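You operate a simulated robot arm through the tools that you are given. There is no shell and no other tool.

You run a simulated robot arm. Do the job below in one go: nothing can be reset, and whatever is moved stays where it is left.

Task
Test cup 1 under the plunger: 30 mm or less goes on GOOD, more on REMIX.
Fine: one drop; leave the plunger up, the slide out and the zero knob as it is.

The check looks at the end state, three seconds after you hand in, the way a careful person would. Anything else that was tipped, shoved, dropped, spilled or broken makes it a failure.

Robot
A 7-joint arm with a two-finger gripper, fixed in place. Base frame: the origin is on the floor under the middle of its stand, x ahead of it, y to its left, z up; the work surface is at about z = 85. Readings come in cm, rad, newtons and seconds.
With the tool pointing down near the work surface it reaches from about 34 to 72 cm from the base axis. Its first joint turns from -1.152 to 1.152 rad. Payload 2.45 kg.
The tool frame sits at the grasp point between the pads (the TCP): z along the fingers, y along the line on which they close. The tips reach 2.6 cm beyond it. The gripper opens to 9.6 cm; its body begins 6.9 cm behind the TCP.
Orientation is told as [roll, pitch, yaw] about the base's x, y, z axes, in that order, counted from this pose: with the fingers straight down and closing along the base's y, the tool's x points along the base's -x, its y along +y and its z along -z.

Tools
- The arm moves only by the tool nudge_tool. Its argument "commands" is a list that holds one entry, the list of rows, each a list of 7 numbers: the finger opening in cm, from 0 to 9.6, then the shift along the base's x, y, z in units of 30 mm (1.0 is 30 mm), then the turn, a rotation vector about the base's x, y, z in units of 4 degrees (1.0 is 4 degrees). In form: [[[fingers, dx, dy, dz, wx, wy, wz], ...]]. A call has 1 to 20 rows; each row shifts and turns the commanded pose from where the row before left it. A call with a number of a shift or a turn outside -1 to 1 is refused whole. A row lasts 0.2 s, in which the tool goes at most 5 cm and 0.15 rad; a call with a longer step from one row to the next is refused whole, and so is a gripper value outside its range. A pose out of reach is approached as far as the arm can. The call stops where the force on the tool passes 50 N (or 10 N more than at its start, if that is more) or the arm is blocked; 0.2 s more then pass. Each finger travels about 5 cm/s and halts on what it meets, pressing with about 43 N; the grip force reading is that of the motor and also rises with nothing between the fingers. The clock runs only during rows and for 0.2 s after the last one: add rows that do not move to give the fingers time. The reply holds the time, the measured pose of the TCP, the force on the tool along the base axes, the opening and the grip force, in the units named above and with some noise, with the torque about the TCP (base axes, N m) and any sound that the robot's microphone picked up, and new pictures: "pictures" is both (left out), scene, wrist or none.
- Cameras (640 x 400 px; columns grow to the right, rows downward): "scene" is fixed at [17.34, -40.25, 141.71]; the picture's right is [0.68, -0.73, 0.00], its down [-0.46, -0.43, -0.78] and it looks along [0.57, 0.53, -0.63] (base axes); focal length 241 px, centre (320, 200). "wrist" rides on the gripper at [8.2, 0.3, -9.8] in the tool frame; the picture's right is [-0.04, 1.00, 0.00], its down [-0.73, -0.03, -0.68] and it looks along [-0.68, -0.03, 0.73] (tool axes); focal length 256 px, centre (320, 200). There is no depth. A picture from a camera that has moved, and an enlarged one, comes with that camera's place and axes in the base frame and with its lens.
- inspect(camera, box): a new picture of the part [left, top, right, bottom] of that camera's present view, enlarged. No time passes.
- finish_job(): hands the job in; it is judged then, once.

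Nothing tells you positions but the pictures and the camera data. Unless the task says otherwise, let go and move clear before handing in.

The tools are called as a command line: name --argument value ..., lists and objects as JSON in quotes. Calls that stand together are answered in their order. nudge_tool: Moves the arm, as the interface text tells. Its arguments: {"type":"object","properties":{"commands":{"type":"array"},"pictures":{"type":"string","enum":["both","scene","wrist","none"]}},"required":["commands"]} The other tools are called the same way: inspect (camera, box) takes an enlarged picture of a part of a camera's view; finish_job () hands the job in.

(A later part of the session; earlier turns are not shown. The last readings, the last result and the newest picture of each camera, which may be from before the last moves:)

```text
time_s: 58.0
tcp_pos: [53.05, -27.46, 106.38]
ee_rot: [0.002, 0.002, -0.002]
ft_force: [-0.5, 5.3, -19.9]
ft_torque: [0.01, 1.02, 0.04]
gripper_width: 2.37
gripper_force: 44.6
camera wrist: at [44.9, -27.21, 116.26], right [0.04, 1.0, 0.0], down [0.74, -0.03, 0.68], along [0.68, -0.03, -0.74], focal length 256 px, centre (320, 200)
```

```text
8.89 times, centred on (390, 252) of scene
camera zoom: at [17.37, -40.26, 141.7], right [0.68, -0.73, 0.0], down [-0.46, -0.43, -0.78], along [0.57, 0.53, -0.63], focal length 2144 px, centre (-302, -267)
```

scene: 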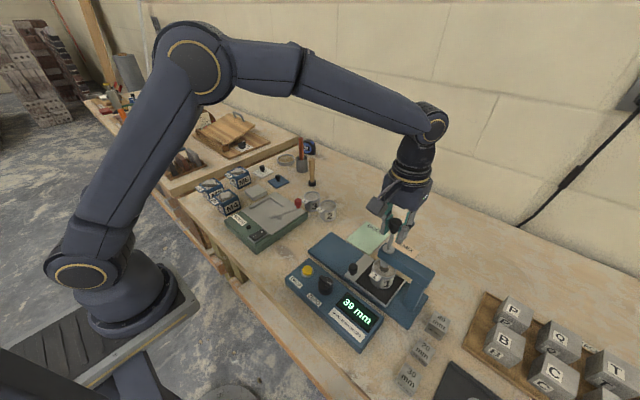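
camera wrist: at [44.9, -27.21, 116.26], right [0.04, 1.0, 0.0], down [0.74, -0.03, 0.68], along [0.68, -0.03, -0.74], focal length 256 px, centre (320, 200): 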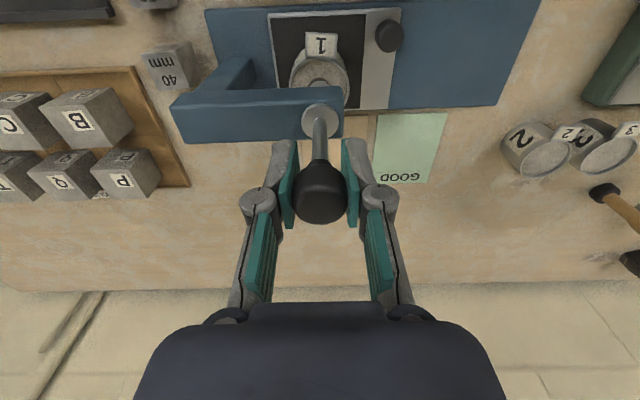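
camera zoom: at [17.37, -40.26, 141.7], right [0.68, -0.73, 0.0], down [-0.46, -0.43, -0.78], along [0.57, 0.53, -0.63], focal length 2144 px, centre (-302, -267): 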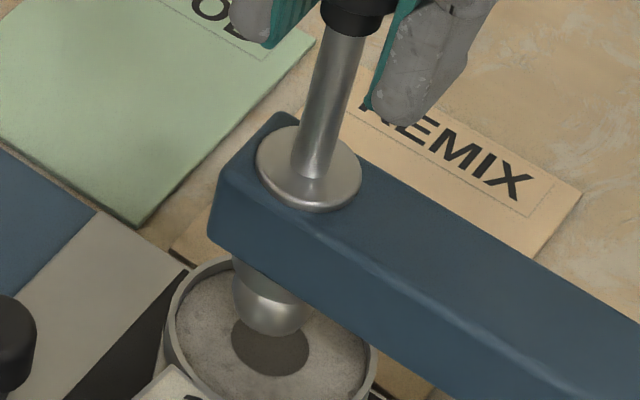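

nudge_tool --commands '[[[2.0, -0.01, 0.02, -0.04, 0, 0, 0], [2.0, 0, 0, 0, 0, 0, 0]]]' --pictures "none"

```text
time_s: 58.6
tcp_pos: [53.01, -27.4, 106.37]
ee_rot: [0.001, -0.002, -0.002]
ft_force: [-2.5, 4.6, -10.9]
ft_torque: [-0.03, 0.6, 0.05]
gripper_width: 2.38
gripper_force: 45.4
```

nudge_tool --commands '[[[2.0, -0.02, 0.03, -0.03, 0, 0, 0], [2.0, 0, 0, 0, 0, 0, 0]]]' --pictures "none"

```text
time_s: 59.2
tcp_pos: [53.22, -27.56, 106.25]
ee_rot: [-0.003, -0.004, -0.001]
ft_force: [2.8, -1.1, -2.0]
ft_torque: [-0.03, 0.4, 0.04]
gripper_width: 2.37
gripper_force: 44.8
```

nudge_tool --commands '[[[2.0, 0.01, -0.01, -0.03, 0, 0, 0], [2.0, 0, 0, 0, 0, 0, 0]]]' --pictures "none"

```text
time_s: 59.8
tcp_pos: [53.09, -27.58, 106.25]
ee_rot: [-0.001, -0.002, -0.001]
ft_force: [1.3, -3.4, 1.8]
ft_torque: [-0.07, -1.24, 0.01]
gripper_width: 2.4
gripper_force: 45.2
```

nudge_tool --commands '[[[2.0, 0, 0, -0.03, 0, 0, 0], [2.0, 0, 0, 0, 0, 0, 0]]]' --pictures "none"

```text
time_s: 60.4
tcp_pos: [53.18, -27.49, 106.1]
ee_rot: [-0.002, -0.001, -0.001]
ft_force: [6.1, -7.9, 0.6]
ft_torque: [-0.02, -0.95, -0.05]
gripper_width: 2.32
gripper_force: 44.6
```

Forces while easing down are near zero, so something is carrying the plunger's weight. I'll bring it back to the very top with a light pull, then release there.

nudge_tool --commands '[[[2.0, -0.01, 0.01, 0.04, 0, 0, 0], [2.0, 0, 0, 0.04, 0, 0, 0], [2.0, 0, 0, 0.02, 0, 0, 0], [2.0, 0, 0, 0, 0, 0, 0], [2.0, 0, 0, 0, 0, 0, 0]]]' --pictures "none"

```text
time_s: 61.6
tcp_pos: [53.14, -27.54, 106.37]
ee_rot: [-0.001, -0.002, 0.001]
ft_force: [13.4, -15.0, -2.0]
ft_torque: [0.0, 0.36, 0.07]
gripper_width: 2.36
gripper_force: 44.6
```

nudge_tool --commands '[[[2.0, 0.02, -0.025, 0.03, 0, 0, 0], [2.0, 0, 0, 0.02, 0, 0, 0], [2.0, 0, 0, 0, 0, 0, 0], [2.0, 0, 0, 0, 0, 0, 0]]]' --pictures "none"

```text
time_s: 62.6
tcp_pos: [53.13, -27.43, 106.42]
ee_rot: [0.0, 0.001, 0.0]
ft_force: [8.6, -13.4, -15.3]
ft_torque: [0.0, -0.37, -0.02]
gripper_width: 2.36
gripper_force: 44.9
```

nudge_tool --commands '[[[2.0, 0.02, -0.035, -0.015, 0, 0, 0], [2.0, 0, 0, 0, 0, 0, 0], [2.0, 0, 0, 0, 0, 0, 0]]]' --pictures "scene"

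inspect --camera "scene" --box '[360, 210, 420, 255]'

```text
time_s: 63.4
tcp_pos: [53.06, -27.47, 106.39]
ee_rot: [0.002, 0.003, 0.0]
ft_force: [-3.0, -2.2, -10.7]
ft_torque: [0.04, 0.13, -0.04]
gripper_width: 2.38
gripper_force: 45.2
```

scene: 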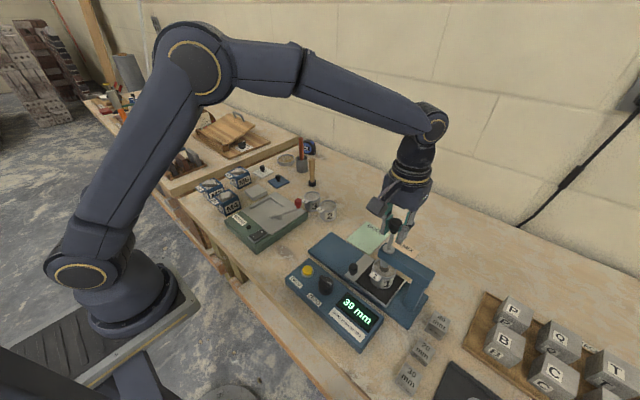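

```text
8.89 times, centred on (390, 232) of scene
camera zoom: at [17.35, -40.27, 141.7], right [0.68, -0.73, 0.0], down [-0.46, -0.43, -0.78], along [0.57, 0.53, -0.63], focal length 2144 px, centre (-302, -89)
```

zoom: 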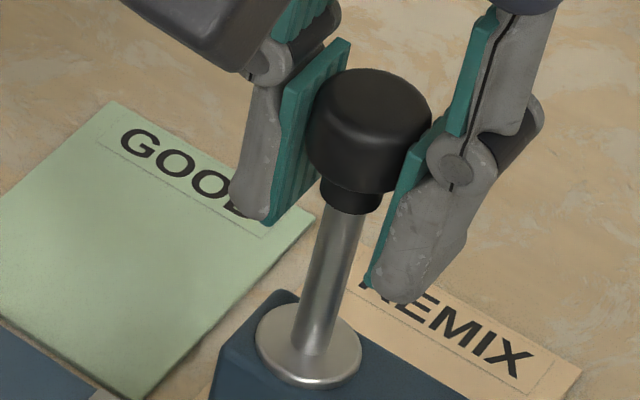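

At the top with a light upward pull, I'll open the fingers just slightly and see whether the knob stays up.

nudge_tool --commands '[[[2.6, 0, 0, 0, 0, 0, 0], [2.8, 0, 0, 0, 0, 0, 0]]]' --pictures "both"

inspect --camera "scene" --box '[360, 210, 420, 255]'

```text
time_s: 64.0
tcp_pos: [53.21, -27.53, 106.41]
ee_rot: [0.0, 0.0, 0.0]
ft_force: [0.4, 0.6, -0.8]
ft_torque: [-0.02, 0.02, 0.02]
gripper_width: 2.83
gripper_force: 0.1
camera wrist: at [44.92, -27.23, 116.33], right [0.04, 1.0, 0.0], down [0.73, -0.03, 0.68], along [0.68, -0.03, -0.73], focal length 256 px, centre (320, 200)
```

scene: 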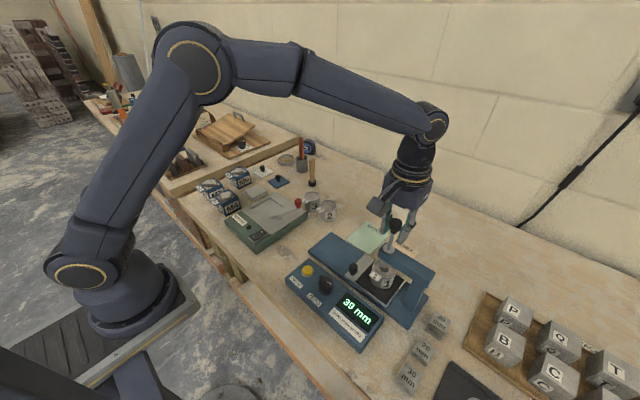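
wrist: 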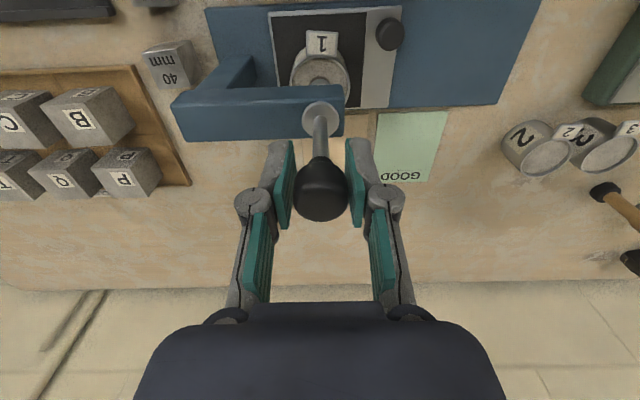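

```text
8.89 times, centred on (390, 232) of scene
camera zoom: at [17.34, -40.25, 141.71], right [0.68, -0.73, 0.0], down [-0.46, -0.43, -0.78], along [0.57, 0.53, -0.63], focal length 2144 px, centre (-302, -89)
```

zoom: 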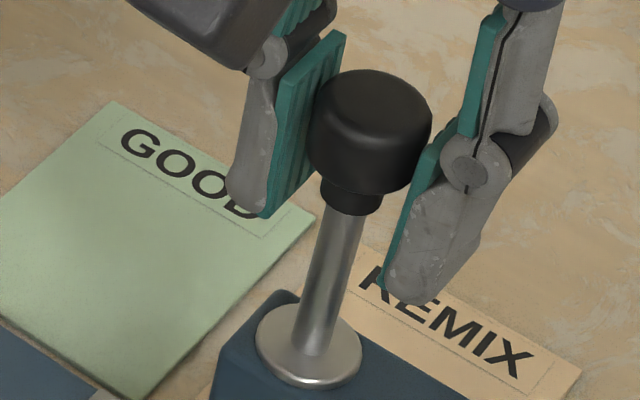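

The knob stays up with no grip on it. I'll wait a moment to be sure, then open wider and rise.

nudge_tool --commands '[[[3.4, 0, 0, 0, 0, 0, 0], [4.0, 0, 0, 0, 0, 0, 0], [5.0, 0, 0, 0, 0, 0, 0], [5.6, 0, 0, 0, 0, 0, 0], [5.6, 0, 0, 0, 0, 0, 0], [5.6, 0, 0, 0.4, 0, 0, 0], [5.6, 0, 0, 0.6, 0, 0, 0], [5.6, 0, 0, 0.8, 0, 0, 0], [5.6, 0, 0, 0.8, 0, 0, 0]]]'

inspect --camera "scene" --box '[280, 200, 440, 320]'

```text
time_s: 66.0
tcp_pos: [52.93, -27.59, 114.35]
ee_rot: [-0.001, 0.0, -0.001]
ft_force: [0.0, -0.1, 0.3]
ft_torque: [-0.03, -0.01, -0.01]
gripper_width: 5.62
gripper_force: 0.1
camera wrist: at [44.85, -27.31, 124.16], right [0.04, 1.0, 0.0], down [0.73, -0.03, 0.68], along [0.68, -0.03, -0.73], focal length 256 px, centre (320, 200)
```

scene: 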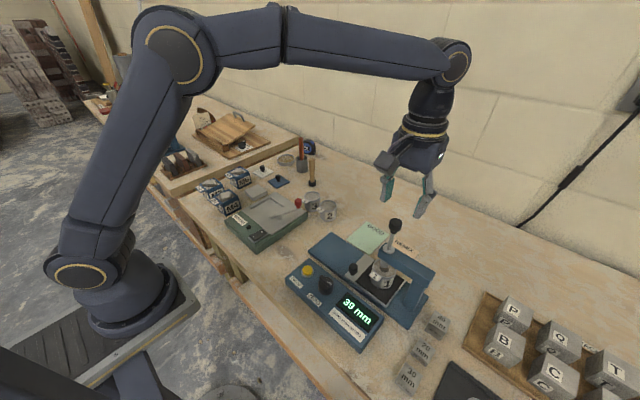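
wrist: 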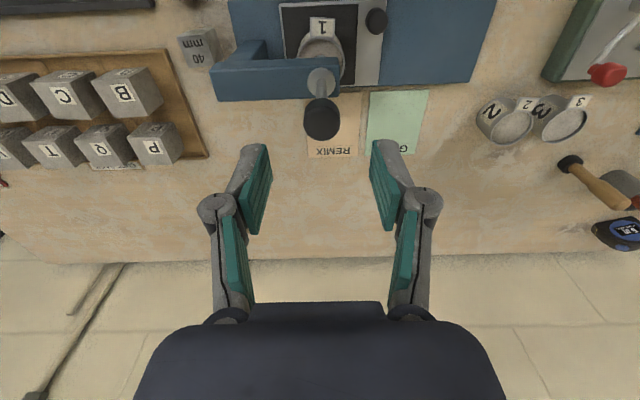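

```text
3.33 times, centred on (360, 260) of scene
camera zoom: at [17.33, -40.25, 141.71], right [0.68, -0.73, 0.0], down [-0.46, -0.43, -0.78], along [0.57, 0.53, -0.63], focal length 804 px, centre (187, 0)
```

zoom: 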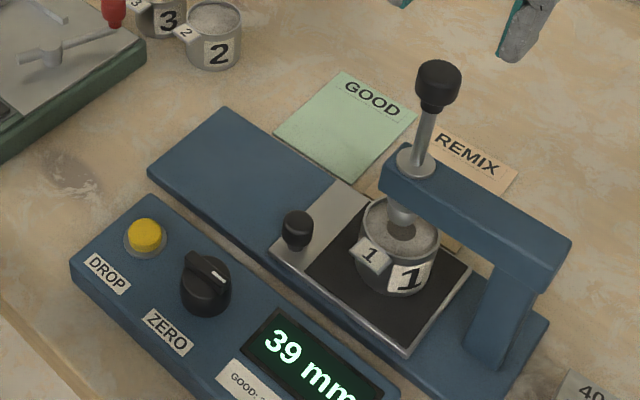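

The plunger stays up at its starting height. I'll move to the slide knob (now near (50.1, -21.2)) with a slight tilt, so the gripper body leans away from the plunger.

nudge_tool --commands '[[[5.0, -0.235, 0.85, 0, 0, 0, 0], [4.4, -0.235, 0.85, 0, 0, 0, 0], [3.8, -0.235, 0.85, 0, 0, 0, 0], [3.8, -0.235, 0.85, 0, 0, 0, 0], [3.8, 0, 0, -0.8, -1, 0, 0], [3.8, 0, 0, -0.8, -1, 0, 0], [3.8, 0, 0, -0.8, -1, 0, 0], [3.8, 0, 0, -0.8, 0, 0, 0], [3.8, 0, 0, -0.8, 0, 0, 0], [3.8, 0, 0, -0.6, 0, 0, 0], [3.8, 0, 0, 0, 0, 0, 0]]]'

inspect --camera "scene" --box '[310, 190, 430, 280]'

```text
time_s: 68.4
tcp_pos: [50.35, -17.35, 100.25]
ee_rot: [-0.21, 0.0, 0.0]
ft_force: [-0.8, 1.1, 0.5]
ft_torque: [-0.01, 0.0, -0.03]
gripper_width: 3.8
gripper_force: 0.1
camera wrist: at [42.15, -15.07, 109.99], right [0.04, 0.98, -0.21], down [0.73, 0.11, 0.67], along [0.68, -0.18, -0.71], focal length 256 px, centre (320, 200)
```

scene: 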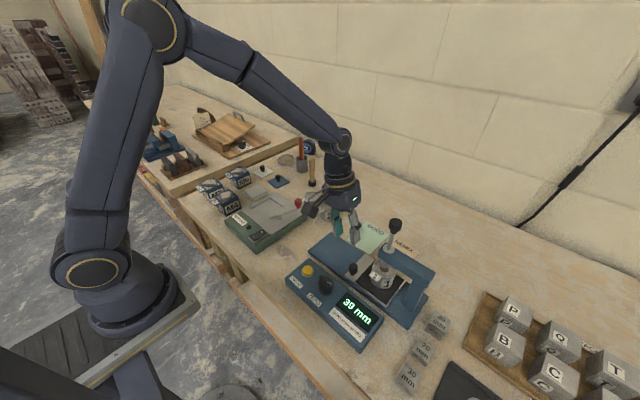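
wrist: 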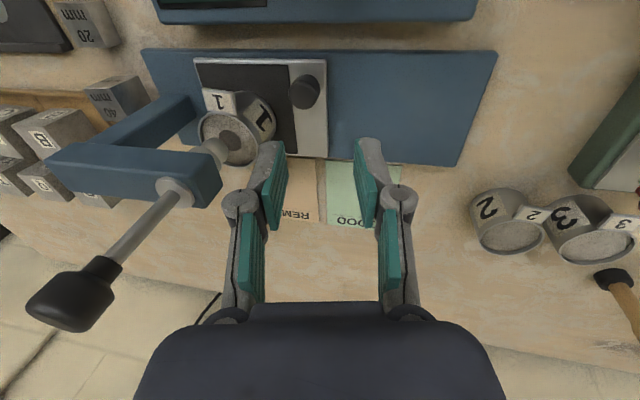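

```text
4.44 times, centred on (370, 235) of scene
camera zoom: at [17.34, -40.25, 141.71], right [0.68, -0.73, 0.0], down [-0.46, -0.43, -0.78], along [0.57, 0.53, -0.63], focal length 1072 px, centre (98, 44)
```

zoom: 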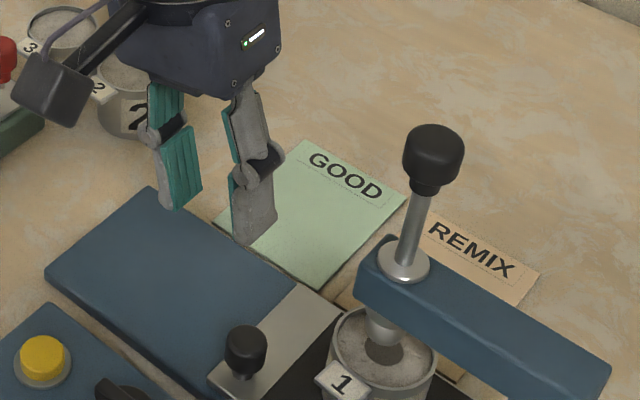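

nudge_tool --commands '[[[4.4, -0.05, -0.4, -0.5, 0, 0, 0], [4.4, -0.03, -0.4, -0.6, 0, 0, 0], [4.4, 0, -0.32, -0.6, 0, 0, 0], [4.4, 0, 0, -0.5, 0, 0, 0], [4.4, 0, 0, 0, 0, 0, 0]]]'

inspect --camera "scene" --box '[330, 210, 430, 285]'

inspect --camera "wrist" --box '[180, 60, 440, 260]'

```text
time_s: 69.6
tcp_pos: [50.16, -20.73, 93.86]
ee_rot: [-0.21, 0.0, 0.002]
ft_force: [0.6, -0.6, -0.4]
ft_torque: [0.05, 0.03, 0.0]
gripper_width: 4.38
gripper_force: 0.2
camera wrist: at [41.91, -18.46, 103.44], right [0.04, 0.98, -0.21], down [0.73, 0.11, 0.67], along [0.68, -0.18, -0.71], focal length 256 px, centre (320, 200)
```

scene: 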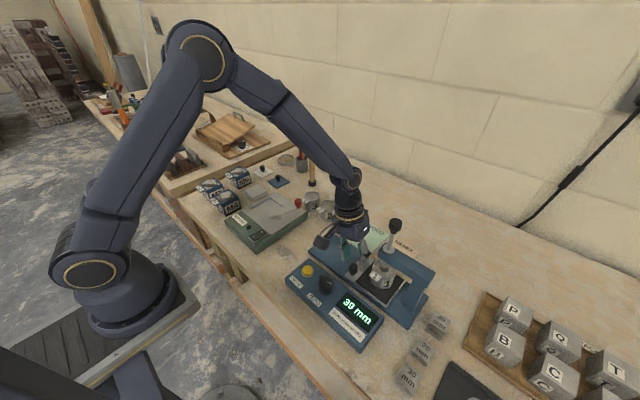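
wrist: 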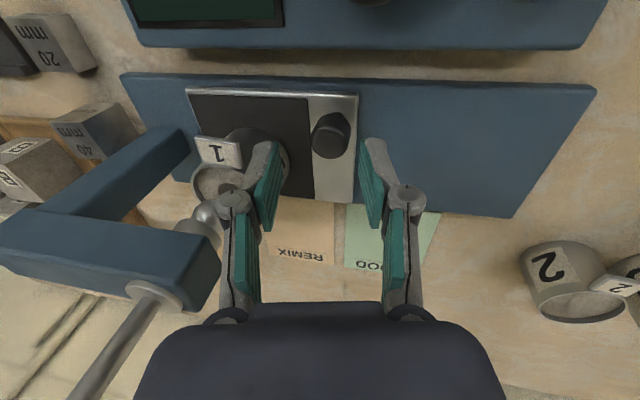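

```text
5.33 times, centred on (380, 248) of scene
camera zoom: at [17.34, -40.25, 141.71], right [0.68, -0.73, 0.0], down [-0.46, -0.43, -0.78], along [0.57, 0.53, -0.63], focal length 1286 px, centre (0, -53)
```

zoom: 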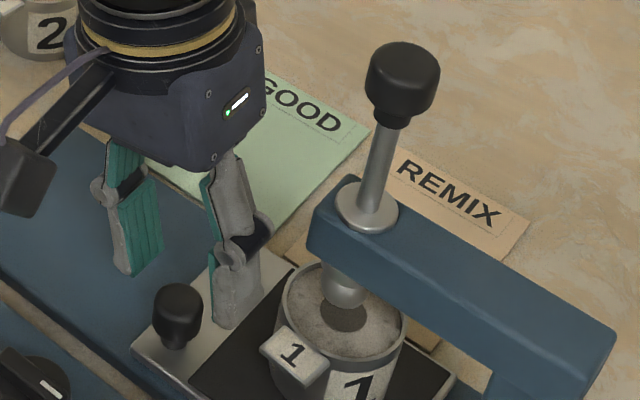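

```text
2.00 times, centred on (310, 160) of wrist
camera zoom: at [41.91, -18.46, 103.44], right [0.04, 0.98, -0.21], down [0.73, 0.11, 0.67], along [0.68, -0.18, -0.71], focal length 512 px, centre (340, 280)
```

zoom: 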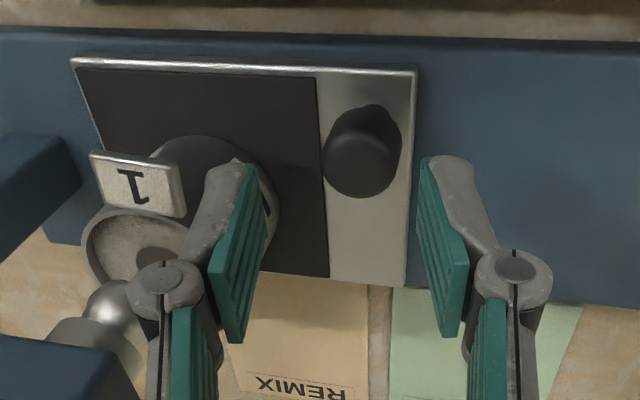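

nudge_tool --commands '[[[4.4, 0, 0, -0.4, 0, 0, 0], [4.4, 0, 0, -0.35, 0, 0, 0], [4.4, 0, 0, -0.2, 0, 0, 0], [4.4, 0, 0, 0, 0, 0, 0]]]'

inspect --camera "scene" --box '[330, 220, 430, 295]'

inspect --camera "wrist" --box '[180, 60, 440, 260]'

```text
time_s: 70.6
tcp_pos: [50.09, -20.87, 90.97]
ee_rot: [-0.21, -0.001, -0.002]
ft_force: [-1.7, 0.1, 0.0]
ft_torque: [-0.01, 0.03, 0.0]
gripper_width: 4.39
gripper_force: 0.1
camera wrist: at [41.88, -18.45, 100.6], right [0.04, 0.98, -0.21], down [0.73, 0.11, 0.67], along [0.68, -0.18, -0.71], focal length 256 px, centre (320, 200)
```

scene: 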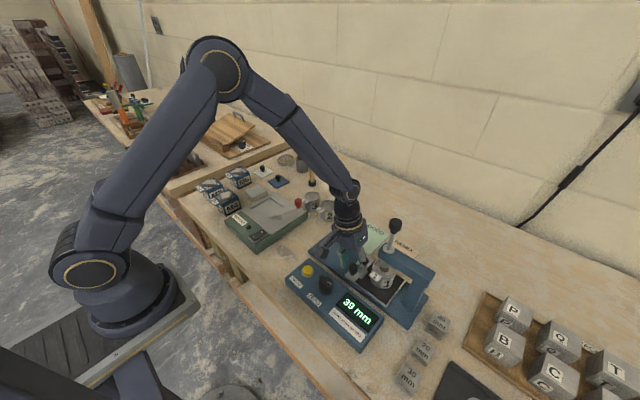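
wrist: 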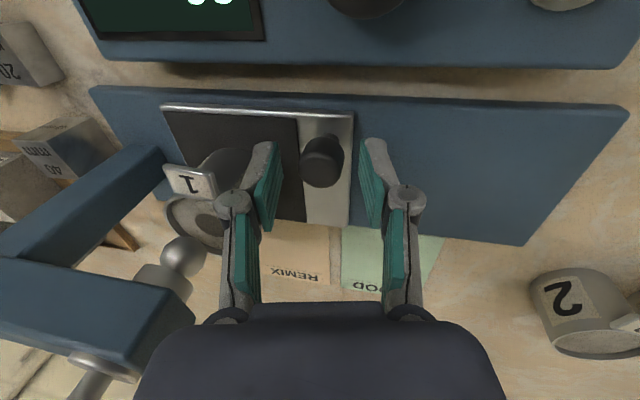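

```text
5.33 times, centred on (380, 258) of scene
camera zoom: at [17.34, -40.25, 141.71], right [0.68, -0.73, 0.0], down [-0.46, -0.43, -0.78], along [0.57, 0.53, -0.63], focal length 1286 px, centre (0, -107)
```

zoom: 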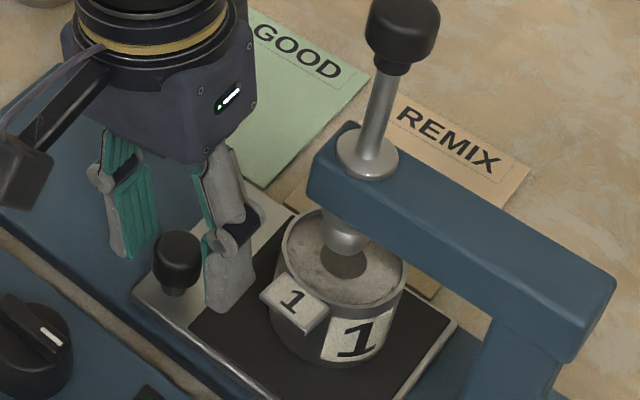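

```text
2.00 times, centred on (310, 160) of wrist
camera zoom: at [41.88, -18.45, 100.6], right [0.04, 0.98, -0.21], down [0.73, 0.11, 0.67], along [0.68, -0.18, -0.71], focal length 512 px, centre (340, 280)
```

zoom: 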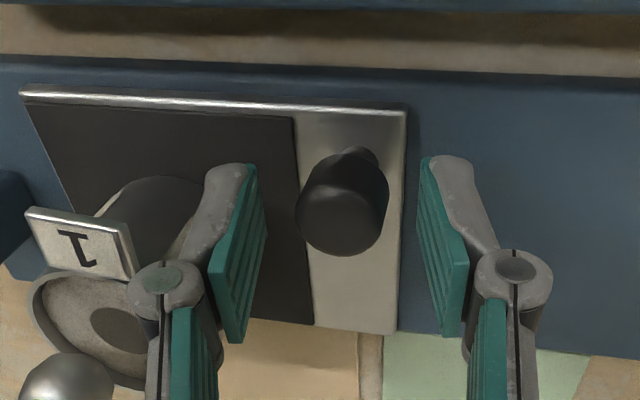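

The fingers straddle the slide knob with room to the cup's tag. I'll close loosely around it and start drawing the slide out slowly.

nudge_tool --commands '[[[3.6, 0, 0, 0, 0, 0, 0], [2.9, 0, 0, 0, 0, 0, 0], [2.9, 0, 0, 0, 0, 0, 0], [2.9, 0, 0.05, 0, 0, 0, 0], [2.9, 0, 0.08, 0, 0, 0, 0], [2.9, 0, 0.1, 0, 0, 0, 0], [2.9, 0, 0.12, 0, 0, 0, 0], [2.9, 0, 0.15, 0, 0, 0, 0], [2.9, 0, 0.15, 0, 0, 0, 0], [2.9, 0, 0.12, 0, 0, 0, 0], [2.9, 0, 0.08, 0, 0, 0, 0]]]'

inspect --camera "scene" --box '[330, 220, 430, 295]'

```text
time_s: 73.0
tcp_pos: [50.07, -18.13, 91.03]
ee_rot: [-0.211, -0.002, -0.001]
ft_force: [0.2, -0.9, -0.3]
ft_torque: [0.01, -0.01, -0.03]
gripper_width: 2.94
gripper_force: 0.6
camera wrist: at [41.87, -15.83, 100.61], right [0.04, 0.98, -0.21], down [0.73, 0.11, 0.67], along [0.68, -0.18, -0.71], focal length 256 px, centre (320, 200)
```

scene: 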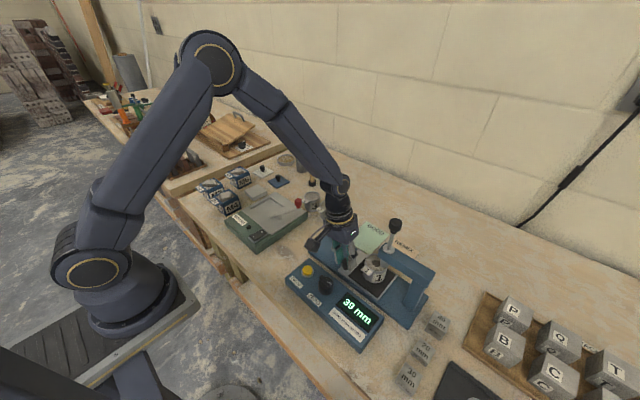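
wrist: 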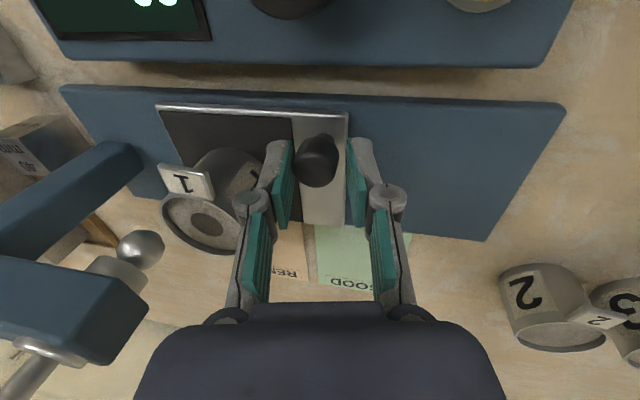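

```text
5.33 times, centred on (380, 258) of scene
camera zoom: at [17.34, -40.25, 141.71], right [0.68, -0.73, 0.0], down [-0.46, -0.43, -0.78], along [0.57, 0.53, -0.63], focal length 1286 px, centre (0, -107)
```

zoom: 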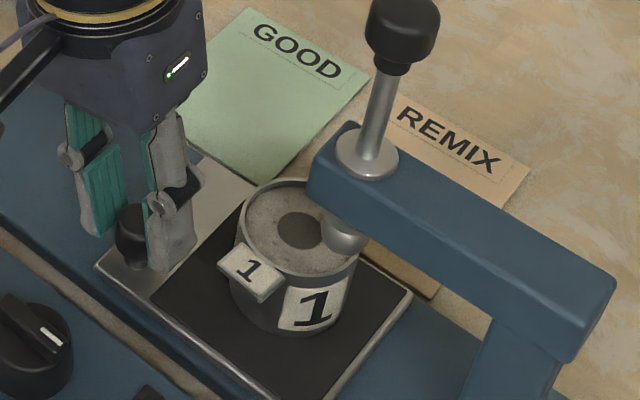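

The slide and cup come out together smoothly. I'll continue.

nudge_tool --commands '[[[2.9, 0, 0.1, 0, 0, 0, 0], [2.9, 0, 0.15, 0, 0, 0, 0], [2.9, 0, 0.2, 0, 0, 0, 0], [2.9, 0, 0.2, 0, 0, 0, 0], [2.9, 0, 0.2, 0, 0, 0, 0], [2.9, 0, 0.2, 0, 0, 0, 0], [2.9, 0, 0.2, 0, 0, 0, 0], [2.9, 0, 0.2, 0, 0, 0, 0], [2.9, 0, 0.2, 0, 0, 0, 0], [2.9, 0, 0.2, 0, 0, 0, 0], [2.9, 0, 0.2, 0, 0, 0, 0], [2.9, 0, 0.2, 0, 0, 0, 0], [2.9, 0, 0.15, 0, 0, 0, 0], [2.9, 0, 0.1, 0, 0, 0, 0]]]'

inspect --camera "scene" --box '[280, 200, 440, 320]'

```text
time_s: 76.0
tcp_pos: [50.07, -10.61, 90.98]
ee_rot: [-0.209, 0.001, -0.002]
ft_force: [1.3, -1.0, 0.2]
ft_torque: [0.01, 0.02, -0.04]
gripper_width: 2.91
gripper_force: 0.4
camera wrist: at [41.89, -8.32, 100.62], right [0.04, 0.98, -0.21], down [0.73, 0.11, 0.67], along [0.68, -0.18, -0.71], focal length 256 px, centre (320, 200)
```

scene: 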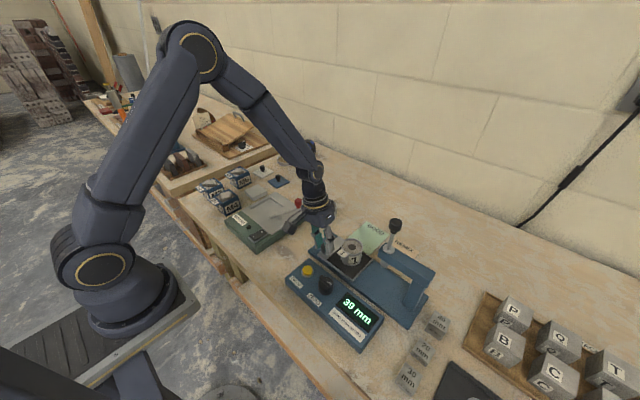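
wrist: 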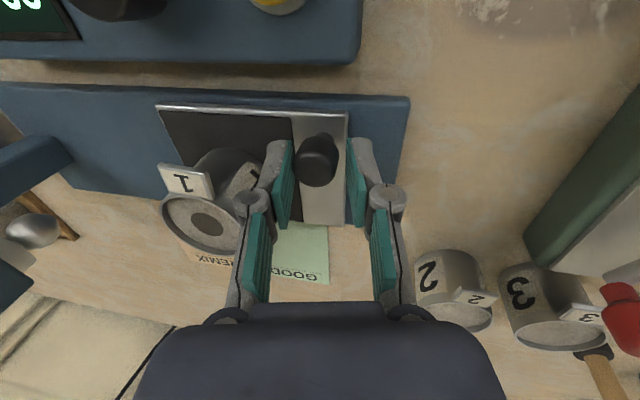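

```text
3.33 times, centred on (360, 260) of scene
camera zoom: at [17.34, -40.25, 141.71], right [0.68, -0.73, 0.0], down [-0.46, -0.43, -0.78], along [0.57, 0.53, -0.63], focal length 804 px, centre (187, 0)
```

zoom: 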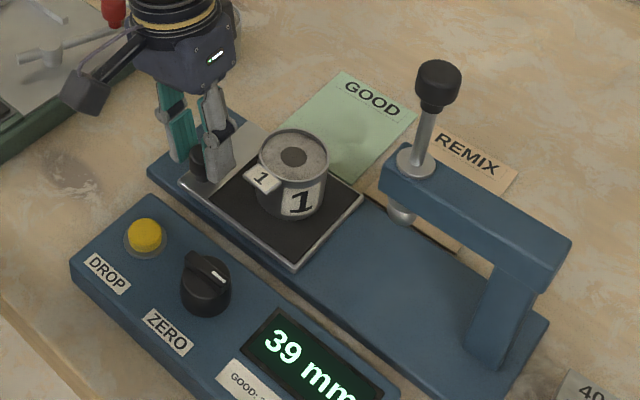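

nudge_tool --commands '[[[2.9, 0, 0.08, 0, 0, 0, 0], [2.9, 0, 0.1, 0, 0, 0, 0], [2.9, 0, 0.1, 0, 0, 0, 0], [2.9, 0, 0.1, 0, 0, 0, 0], [2.9, 0, 0.08, 0, 0, 0, 0]]]' --pictures "none"

inspect --camera "scene" --box '[280, 200, 440, 320]'

```text
time_s: 77.2
tcp_pos: [50.05, -9.28, 91.02]
ee_rot: [-0.21, -0.001, 0.0]
ft_force: [-0.2, -0.5, 0.1]
ft_torque: [0.03, -0.01, -0.03]
gripper_width: 2.91
gripper_force: 0.0
```

```text
3.33 times, centred on (360, 260) of scene
camera zoom: at [17.34, -40.25, 141.71], right [0.68, -0.73, 0.0], down [-0.46, -0.43, -0.78], along [0.57, 0.53, -0.63], focal length 804 px, centre (187, 0)
```

zoom: 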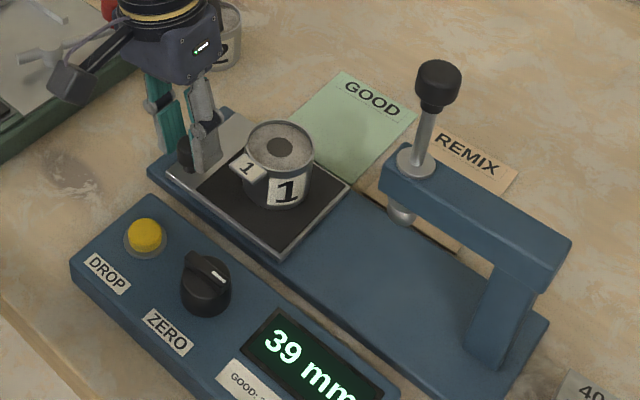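

nudge_tool --commands '[[[2.9, 0, 0.05, 0, 0, 0, 0], [2.9, 0, 0.05, 0, 0, 0, 0], [2.9, 0, 0.05, 0, 0, 0, 0]]]' --pictures "none"

```text
time_s: 78.0
tcp_pos: [49.95, -8.84, 91.05]
ee_rot: [-0.21, 0.0, -0.001]
ft_force: [0.8, -0.7, 0.6]
ft_torque: [-0.01, -0.02, 0.01]
gripper_width: 2.91
gripper_force: 0.1
```

nudge_tool --commands '[[[2.9, 0, 0.04, 0, 0, 0, 0], [2.9, 0, 0.04, 0, 0, 0, 0]]]' --pictures "none"

inspect --camera "scene" --box '[280, 200, 440, 320]'

```text
time_s: 78.6
tcp_pos: [50.22, -8.58, 90.94]
ee_rot: [-0.212, 0.0, 0.0]
ft_force: [0.2, -0.3, -0.3]
ft_torque: [-0.03, -0.02, 0.02]
gripper_width: 2.89
gripper_force: 0.0
```

```text
3.33 times, centred on (360, 260) of scene
camera zoom: at [17.34, -40.25, 141.71], right [0.68, -0.73, 0.0], down [-0.46, -0.43, -0.78], along [0.57, 0.53, -0.63], focal length 804 px, centre (187, 0)
```

zoom: 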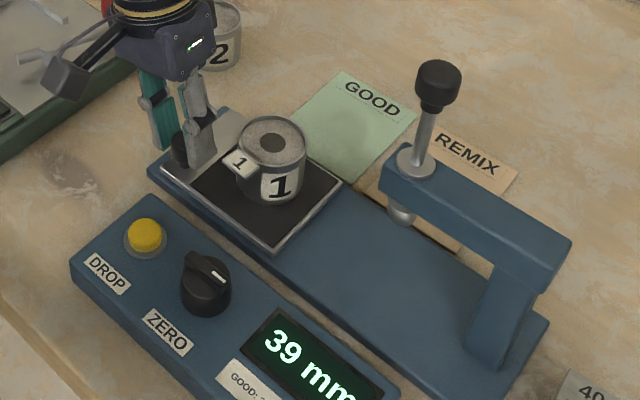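

nudge_tool --commands '[[[2.9, 0, 0.04, 0, 0, 0, 0], [2.9, 0, 0.0, 0, 0, 0, 0]]]' --pictures "none"

```text
time_s: 79.2
tcp_pos: [50.17, -8.42, 90.98]
ee_rot: [-0.208, 0.001, -0.001]
ft_force: [-0.4, -1.0, 0.8]
ft_torque: [0.0, -0.01, 0.04]
gripper_width: 2.91
gripper_force: 0.2
```

nudge_tool --commands '[[[2.9, 0, 0.05, 0, 0, 0, 0], [2.9, 0, 0.0, 0, 0, 0, 0]]]' --pictures "none"

inspect --camera "scene" --box '[280, 200, 440, 320]'

```text
time_s: 79.8
tcp_pos: [50.21, -8.4, 91.11]
ee_rot: [-0.211, 0.001, 0.001]
ft_force: [-0.4, -3.3, -0.2]
ft_torque: [0.01, -0.03, 0.04]
gripper_width: 3.1
gripper_force: 1.7
```

```text
3.33 times, centred on (360, 260) of scene
camera zoom: at [17.34, -40.26, 141.71], right [0.68, -0.73, 0.0], down [-0.46, -0.43, -0.78], along [0.57, 0.53, -0.63], focal length 804 px, centre (187, 0)
```

zoom: 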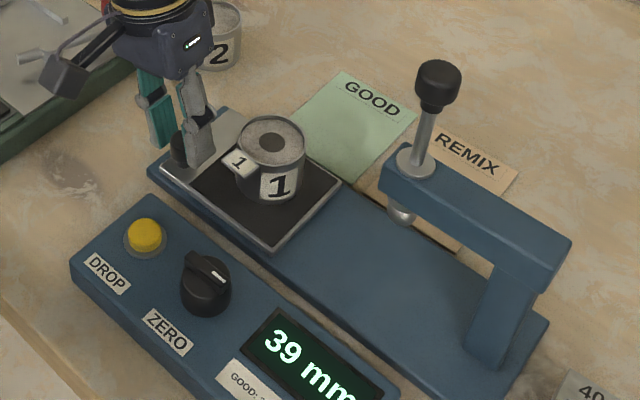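

The slide has reached its out stop. I'll open the fingers, rise and return the tool to vertical.

nudge_tool --commands '[[[3.2, 0, -0.03, 0, 0, 0, 0], [4.2, 0, 0, 0, 0, 0, 0], [4.2, 0, 0, 0, 0, 0, 0], [4.2, 0, 0, 0.3, 0, 0, 0], [4.2, 0, 0, 0.6, 0, 0, 0], [4.2, 0, 0, 0.8, 0, 0, 0], [4.2, 0, 0, 0.8, 0, 0, 0], [4.2, 0, 0, 0.8, 0, 0, 0], [4.2, 0, 0, 0.4, 1, 0, 0], [5.5, 0, 0, 0, 1, 0, 0], [7.0, 0, 0, 0, 1, 0, 0], [7.4, 0, 0, 0, 0, 0, 0]]]'

inspect --camera "scene" --box '[280, 190, 440, 310]'

inspect --camera "wrist" --box '[0, 0, 400, 300]'

```text
time_s: 82.4
tcp_pos: [50.12, -8.44, 102.18]
ee_rot: [0.002, 0.0, 0.0]
ft_force: [0.2, 0.3, 0.6]
ft_torque: [0.01, -0.01, 0.01]
gripper_width: 7.39
gripper_force: 0.2
camera wrist: at [41.86, -8.15, 111.96], right [0.04, 1.0, 0.0], down [0.73, -0.03, 0.68], along [0.68, -0.03, -0.73], focal length 256 px, centre (320, 200)
```

scene: 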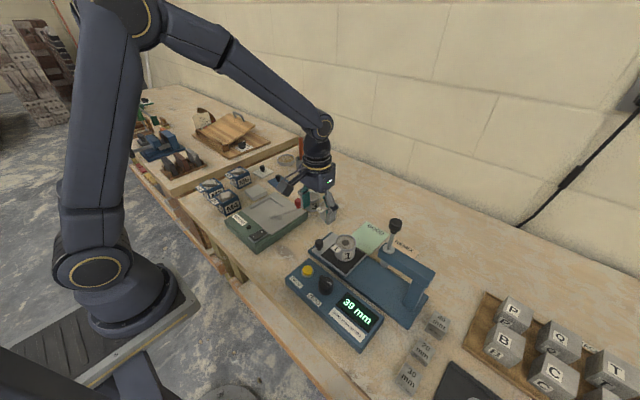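
wrist: 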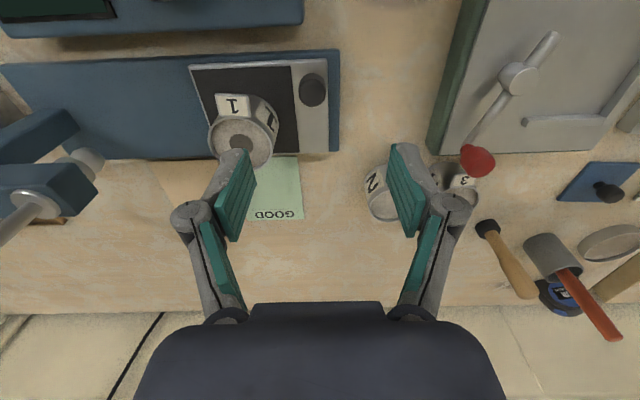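

```text
3.33 times, centred on (360, 250) of scene
camera zoom: at [17.34, -40.25, 141.71], right [0.68, -0.73, 0.0], down [-0.46, -0.43, -0.78], along [0.57, 0.53, -0.63], focal length 804 px, centre (187, 33)
```

zoom: 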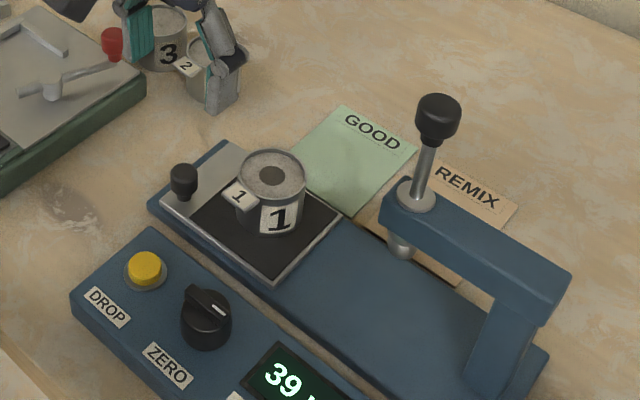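

```text
1.33 times, centred on (200, 150) of wrist
camera zoom: at [41.86, -8.15, 111.96], right [0.04, 1.0, 0.0], down [0.73, -0.03, 0.68], along [0.68, -0.03, -0.73], focal length 341 px, centre (480, 267)
```

zoom: 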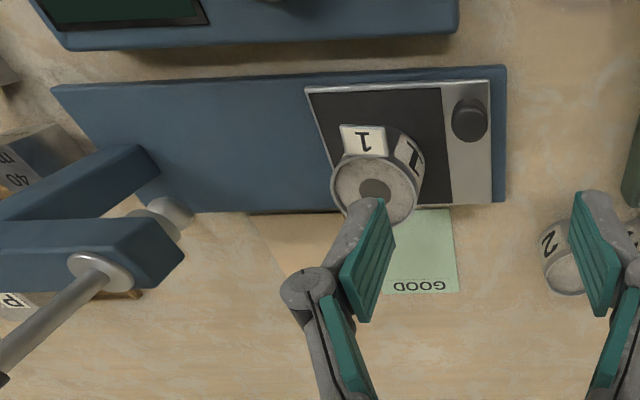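

The slide is fully out, the plunger is up and cup 1 is on the pad at about (53.1, -15.7). I'll go above it to pick it up again.

nudge_tool --commands '[[[7.4, 0.248, -0.605, 0, 0, 0, 0], [7.4, 0.248, -0.605, 0, 0, 0, 0], [7.4, 0.248, -0.605, 0, 0, 0, 0], [7.4, 0.248, -0.605, 0, 0, 0, 0], [7.4, 0, 0, -0.6, 0, 0, 0], [7.4, 0, 0, -0.6, 0, 0, 0], [7.4, 0, 0, -0.4, 0, 0, 0], [7.4, 0, 0, 0, 0, 0, 0]]]'

inspect --camera "wrist" --box '[160, 60, 480, 260]'

```text
time_s: 84.2
tcp_pos: [53.18, -15.69, 97.22]
ee_rot: [0.0, -0.001, -0.001]
ft_force: [-0.3, 0.2, -0.1]
ft_torque: [0.02, -0.04, -0.01]
gripper_width: 7.42
gripper_force: 0.1
camera wrist: at [44.88, -15.38, 107.05], right [0.04, 1.0, 0.0], down [0.73, -0.03, 0.68], along [0.68, -0.03, -0.73], focal length 256 px, centre (320, 200)
```

scene: 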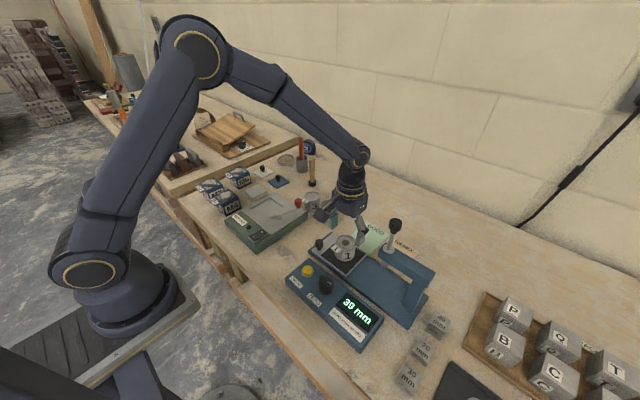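
wrist: 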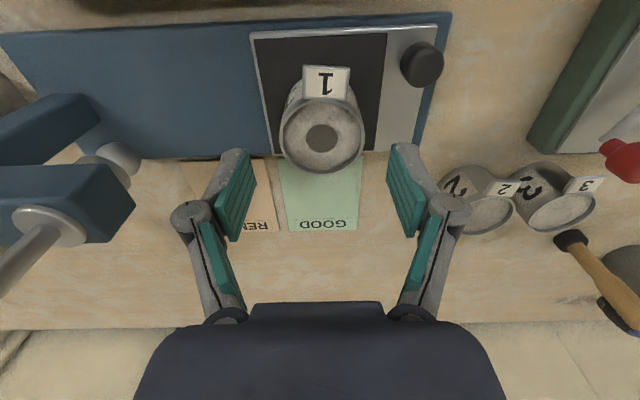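

```text
2.00 times, centred on (320, 160) of wrist
camera zoom: at [44.88, -15.38, 107.05], right [0.04, 1.0, 0.0], down [0.73, -0.03, 0.68], along [0.68, -0.03, -0.73], focal length 512 px, centre (320, 280)
```

zoom: 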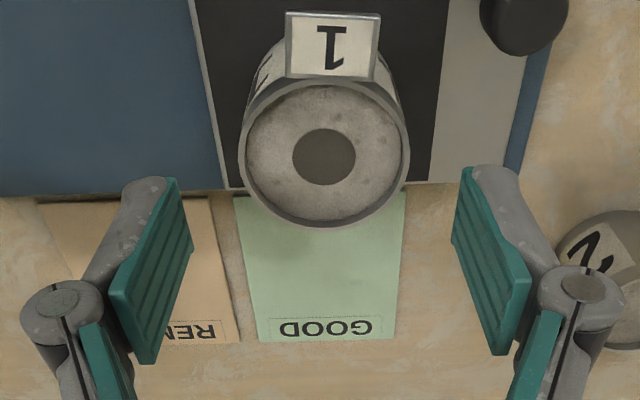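

nudge_tool --commands '[[[7.4, 0, 0.02, -0.5, 0, 0, 0], [7.4, 0, 0, -0.6, 0, 0, 0], [7.4, 0, 0, -0.5, 0, 0, 0], [7.4, 0, 0, -0.4, 0, 0, 0], [7.4, 0, 0, -0.2, 0, 0, 0], [7.4, 0, 0, 0, 0, 0, 0]]]' --pictures "both"

inspect --camera "scene" --box '[300, 210, 400, 285]'

```text
time_s: 85.6
tcp_pos: [53.07, -15.49, 90.7]
ee_rot: [0.0, 0.0, 0.0]
ft_force: [0.3, 0.0, -1.0]
ft_torque: [0.02, -0.04, -0.02]
gripper_width: 7.39
gripper_force: 0.1
camera wrist: at [44.86, -15.26, 100.54], right [0.04, 1.0, 0.0], down [0.73, -0.03, 0.68], along [0.68, -0.03, -0.73], focal length 256 px, centre (320, 200)
```

scene: 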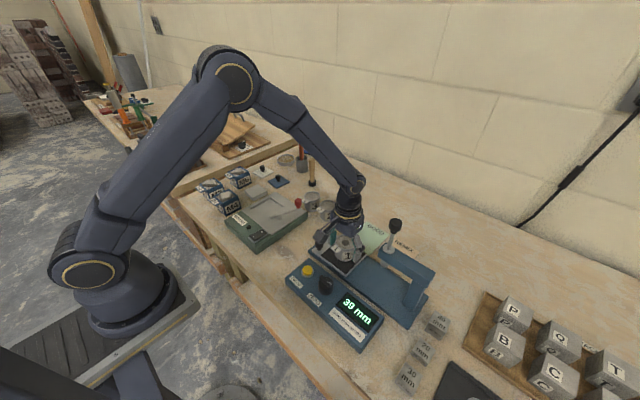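
wrist: 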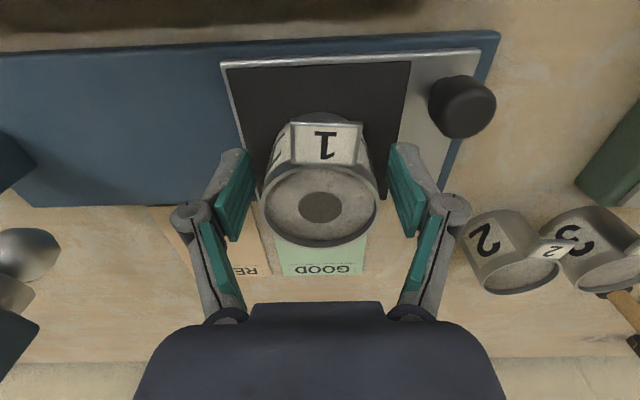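

```text
5.33 times, centred on (350, 248) of scene
camera zoom: at [17.34, -40.25, 141.71], right [0.68, -0.73, 0.0], down [-0.46, -0.43, -0.78], along [0.57, 0.53, -0.63], focal length 1286 px, centre (160, -53)
```

zoom: 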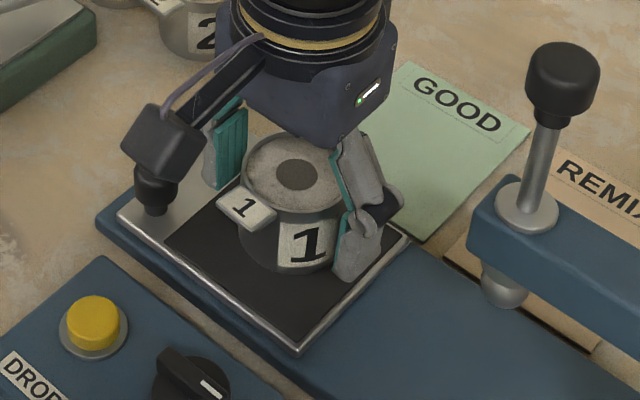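

nudge_tool --commands '[[[6.6, 0, 0, 0, 0, 0, 0], [6.0, 0, 0, 0, 0, 0, 0], [5.5, 0, 0, 0, 0, 0, 0], [4.5, 0, 0, 0, 0, 0, 0], [4.0, 0, 0, 0, 0, 0, 0], [4.0, 0, 0, 0, 0, 0, 0]]]' --pictures "wrist"

```text
time_s: 87.0
tcp_pos: [53.06, -15.67, 90.71]
ee_rot: [0.0, 0.0, -0.001]
ft_force: [-0.7, -0.2, 2.0]
ft_torque: [-0.02, 0.03, 0.06]
gripper_width: 5.49
gripper_force: 43.3
camera wrist: at [44.85, -15.27, 100.57], right [0.04, 1.0, 0.0], down [0.73, -0.03, 0.68], along [0.68, -0.03, -0.73], focal length 256 px, centre (320, 200)
```

wrist: 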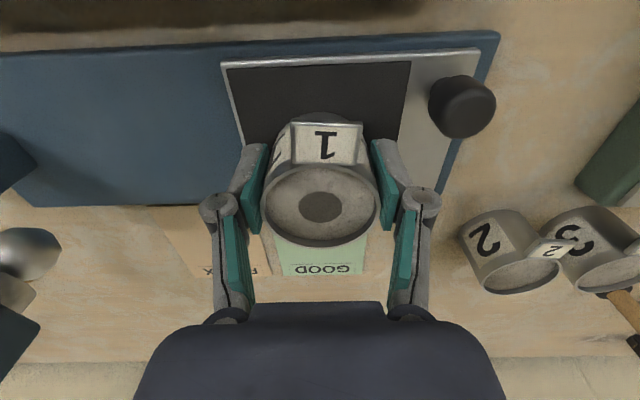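

The cup is gripped again. I'll lift it gently straight up off the pad.

nudge_tool --commands '[[[4.0, 0, 0, 0.1, 0, 0, 0], [4.0, 0, 0, 0.25, 0, 0, 0], [4.0, 0, 0, 0.5, 0, 0, 0], [4.0, 0, 0, 0.6, 0, 0, 0], [4.0, 0, 0, 0.6, 0, 0, 0], [4.0, 0, 0, 0.6, 0, 0, 0], [4.0, 0, 0, 0.6, 0, 0, 0], [4.0, 0, 0, 0.4, 0, 0, 0], [4.0, 0, 0, 0.28, 0, 0, 0], [4.0, 0, 0, 0, 0, 0, 0]]]'

inspect --camera "scene" --box '[280, 190, 440, 310]'

```text
time_s: 89.2
tcp_pos: [53.08, -15.61, 102.46]
ee_rot: [0.001, 0.0, 0.0]
ft_force: [0.1, -0.2, -2.2]
ft_torque: [0.01, 0.01, -0.04]
gripper_width: 5.48
gripper_force: 42.8
camera wrist: at [44.85, -15.3, 112.4], right [0.04, 1.0, 0.0], down [0.73, -0.03, 0.68], along [0.68, -0.03, -0.73], focal length 256 px, centre (320, 200)
```

scene: 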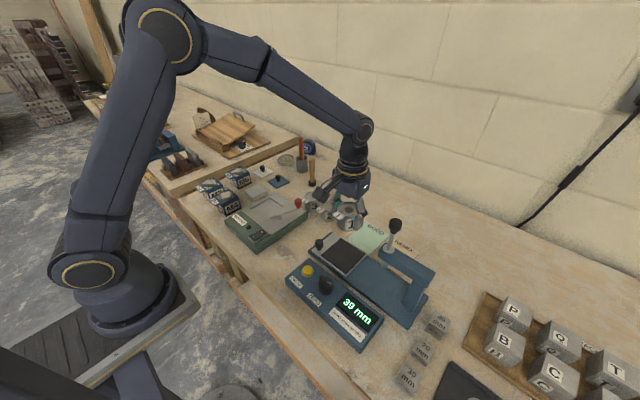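
wrist: 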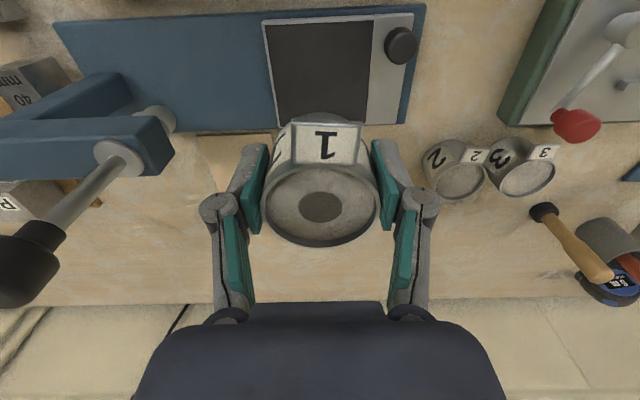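

```text
3.33 times, centred on (360, 250) of scene
camera zoom: at [17.34, -40.25, 141.71], right [0.68, -0.73, 0.0], down [-0.46, -0.43, -0.78], along [0.57, 0.53, -0.63], focal length 804 px, centre (187, 33)
```

zoom: 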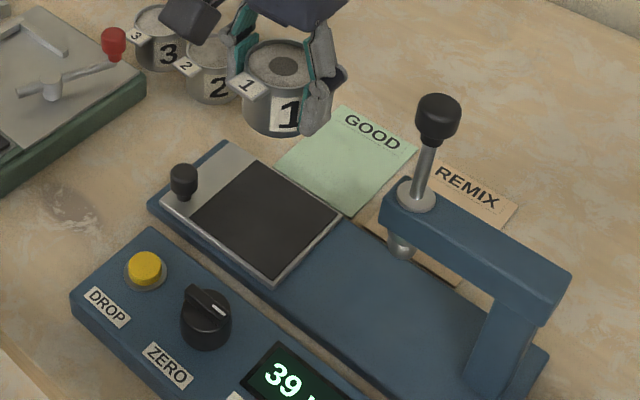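

The cup is lifted and the slide stayed out. I'll carry the cup out in +x and then toward REMIX, turning the tool about -60° so the camera mount stays clear of the plunger.

nudge_tool --commands '[[[4.0, 0.25, 0, 0, 0, 0, -0.4], [4.0, 0.45, 0, 0, 0, 0, -0.8], [4.0, 0.55, 0, 0, 0, 0, -1], [4.0, 0.6, 0, 0, 0, 0, -1], [4.0, 0.6, 0, 0, 0, 0, -1], [4.0, 0.6, 0, 0, 0, 0, -1], [4.0, 0.45, -0.1, 0, 0, 0, -1], [4.0, 0.25, -0.3, 0, 0, 0, -1], [4.0, 0, -0.45, 0, 0, 0, -1], [4.0, 0, -0.5, 0, 0, 0, -1], [4.0, 0, -0.5, 0, 0, 0, -1], [4.0, 0, -0.5, 0, 0, 0, -1], [4.0, 0, -0.45, 0, 0, 0, -1], [4.0, 0, -0.35, 0, 0, 0, -1], [4.0, 0, -0.2, 0, 0, 0, -1], [4.0, 0, -0.08, 0, 0, 0, -0.8], [4.0, 0, 0, 0, 0, 0, 0]]]'

inspect --camera "scene" --box '[320, 160, 460, 280]'

```text
time_s: 92.8
tcp_pos: [64.31, -25.91, 102.46]
ee_rot: [0.0, 0.001, -1.049]
ft_force: [-1.0, 0.7, -3.3]
ft_torque: [0.0, 0.0, -0.01]
gripper_width: 5.49
gripper_force: 43.5
camera wrist: at [60.48, -18.72, 112.37], right [0.89, 0.46, 0.0], down [0.34, -0.65, 0.68], along [0.31, -0.6, -0.73], focal length 256 px, centre (320, 200)
```

scene: 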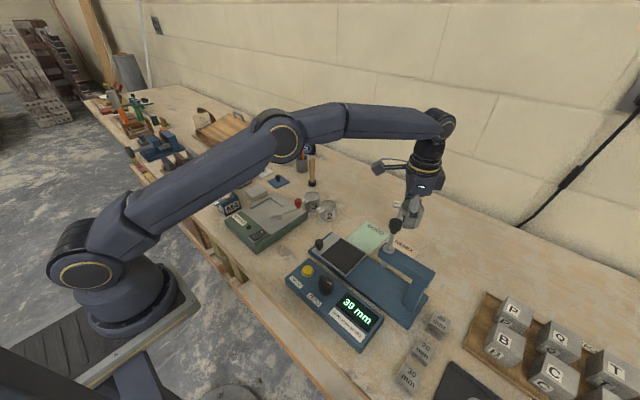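
wrist: 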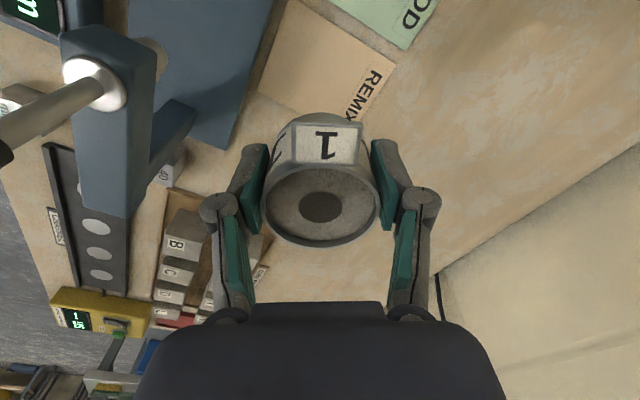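

```text
3.33 times, centred on (390, 220) of scene
camera zoom: at [17.34, -40.26, 141.71], right [0.68, -0.73, 0.0], down [-0.46, -0.43, -0.78], along [0.57, 0.53, -0.63], focal length 804 px, centre (87, 133)
```

zoom: 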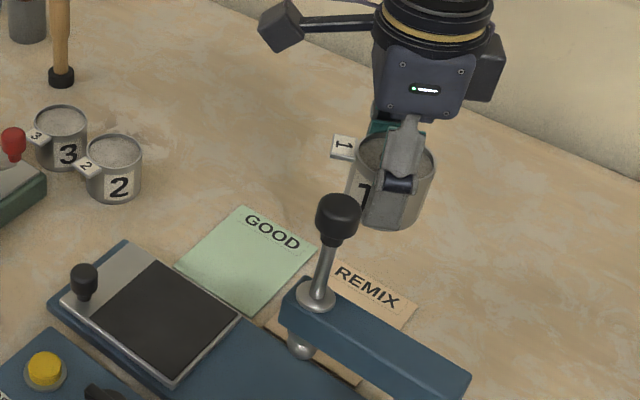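

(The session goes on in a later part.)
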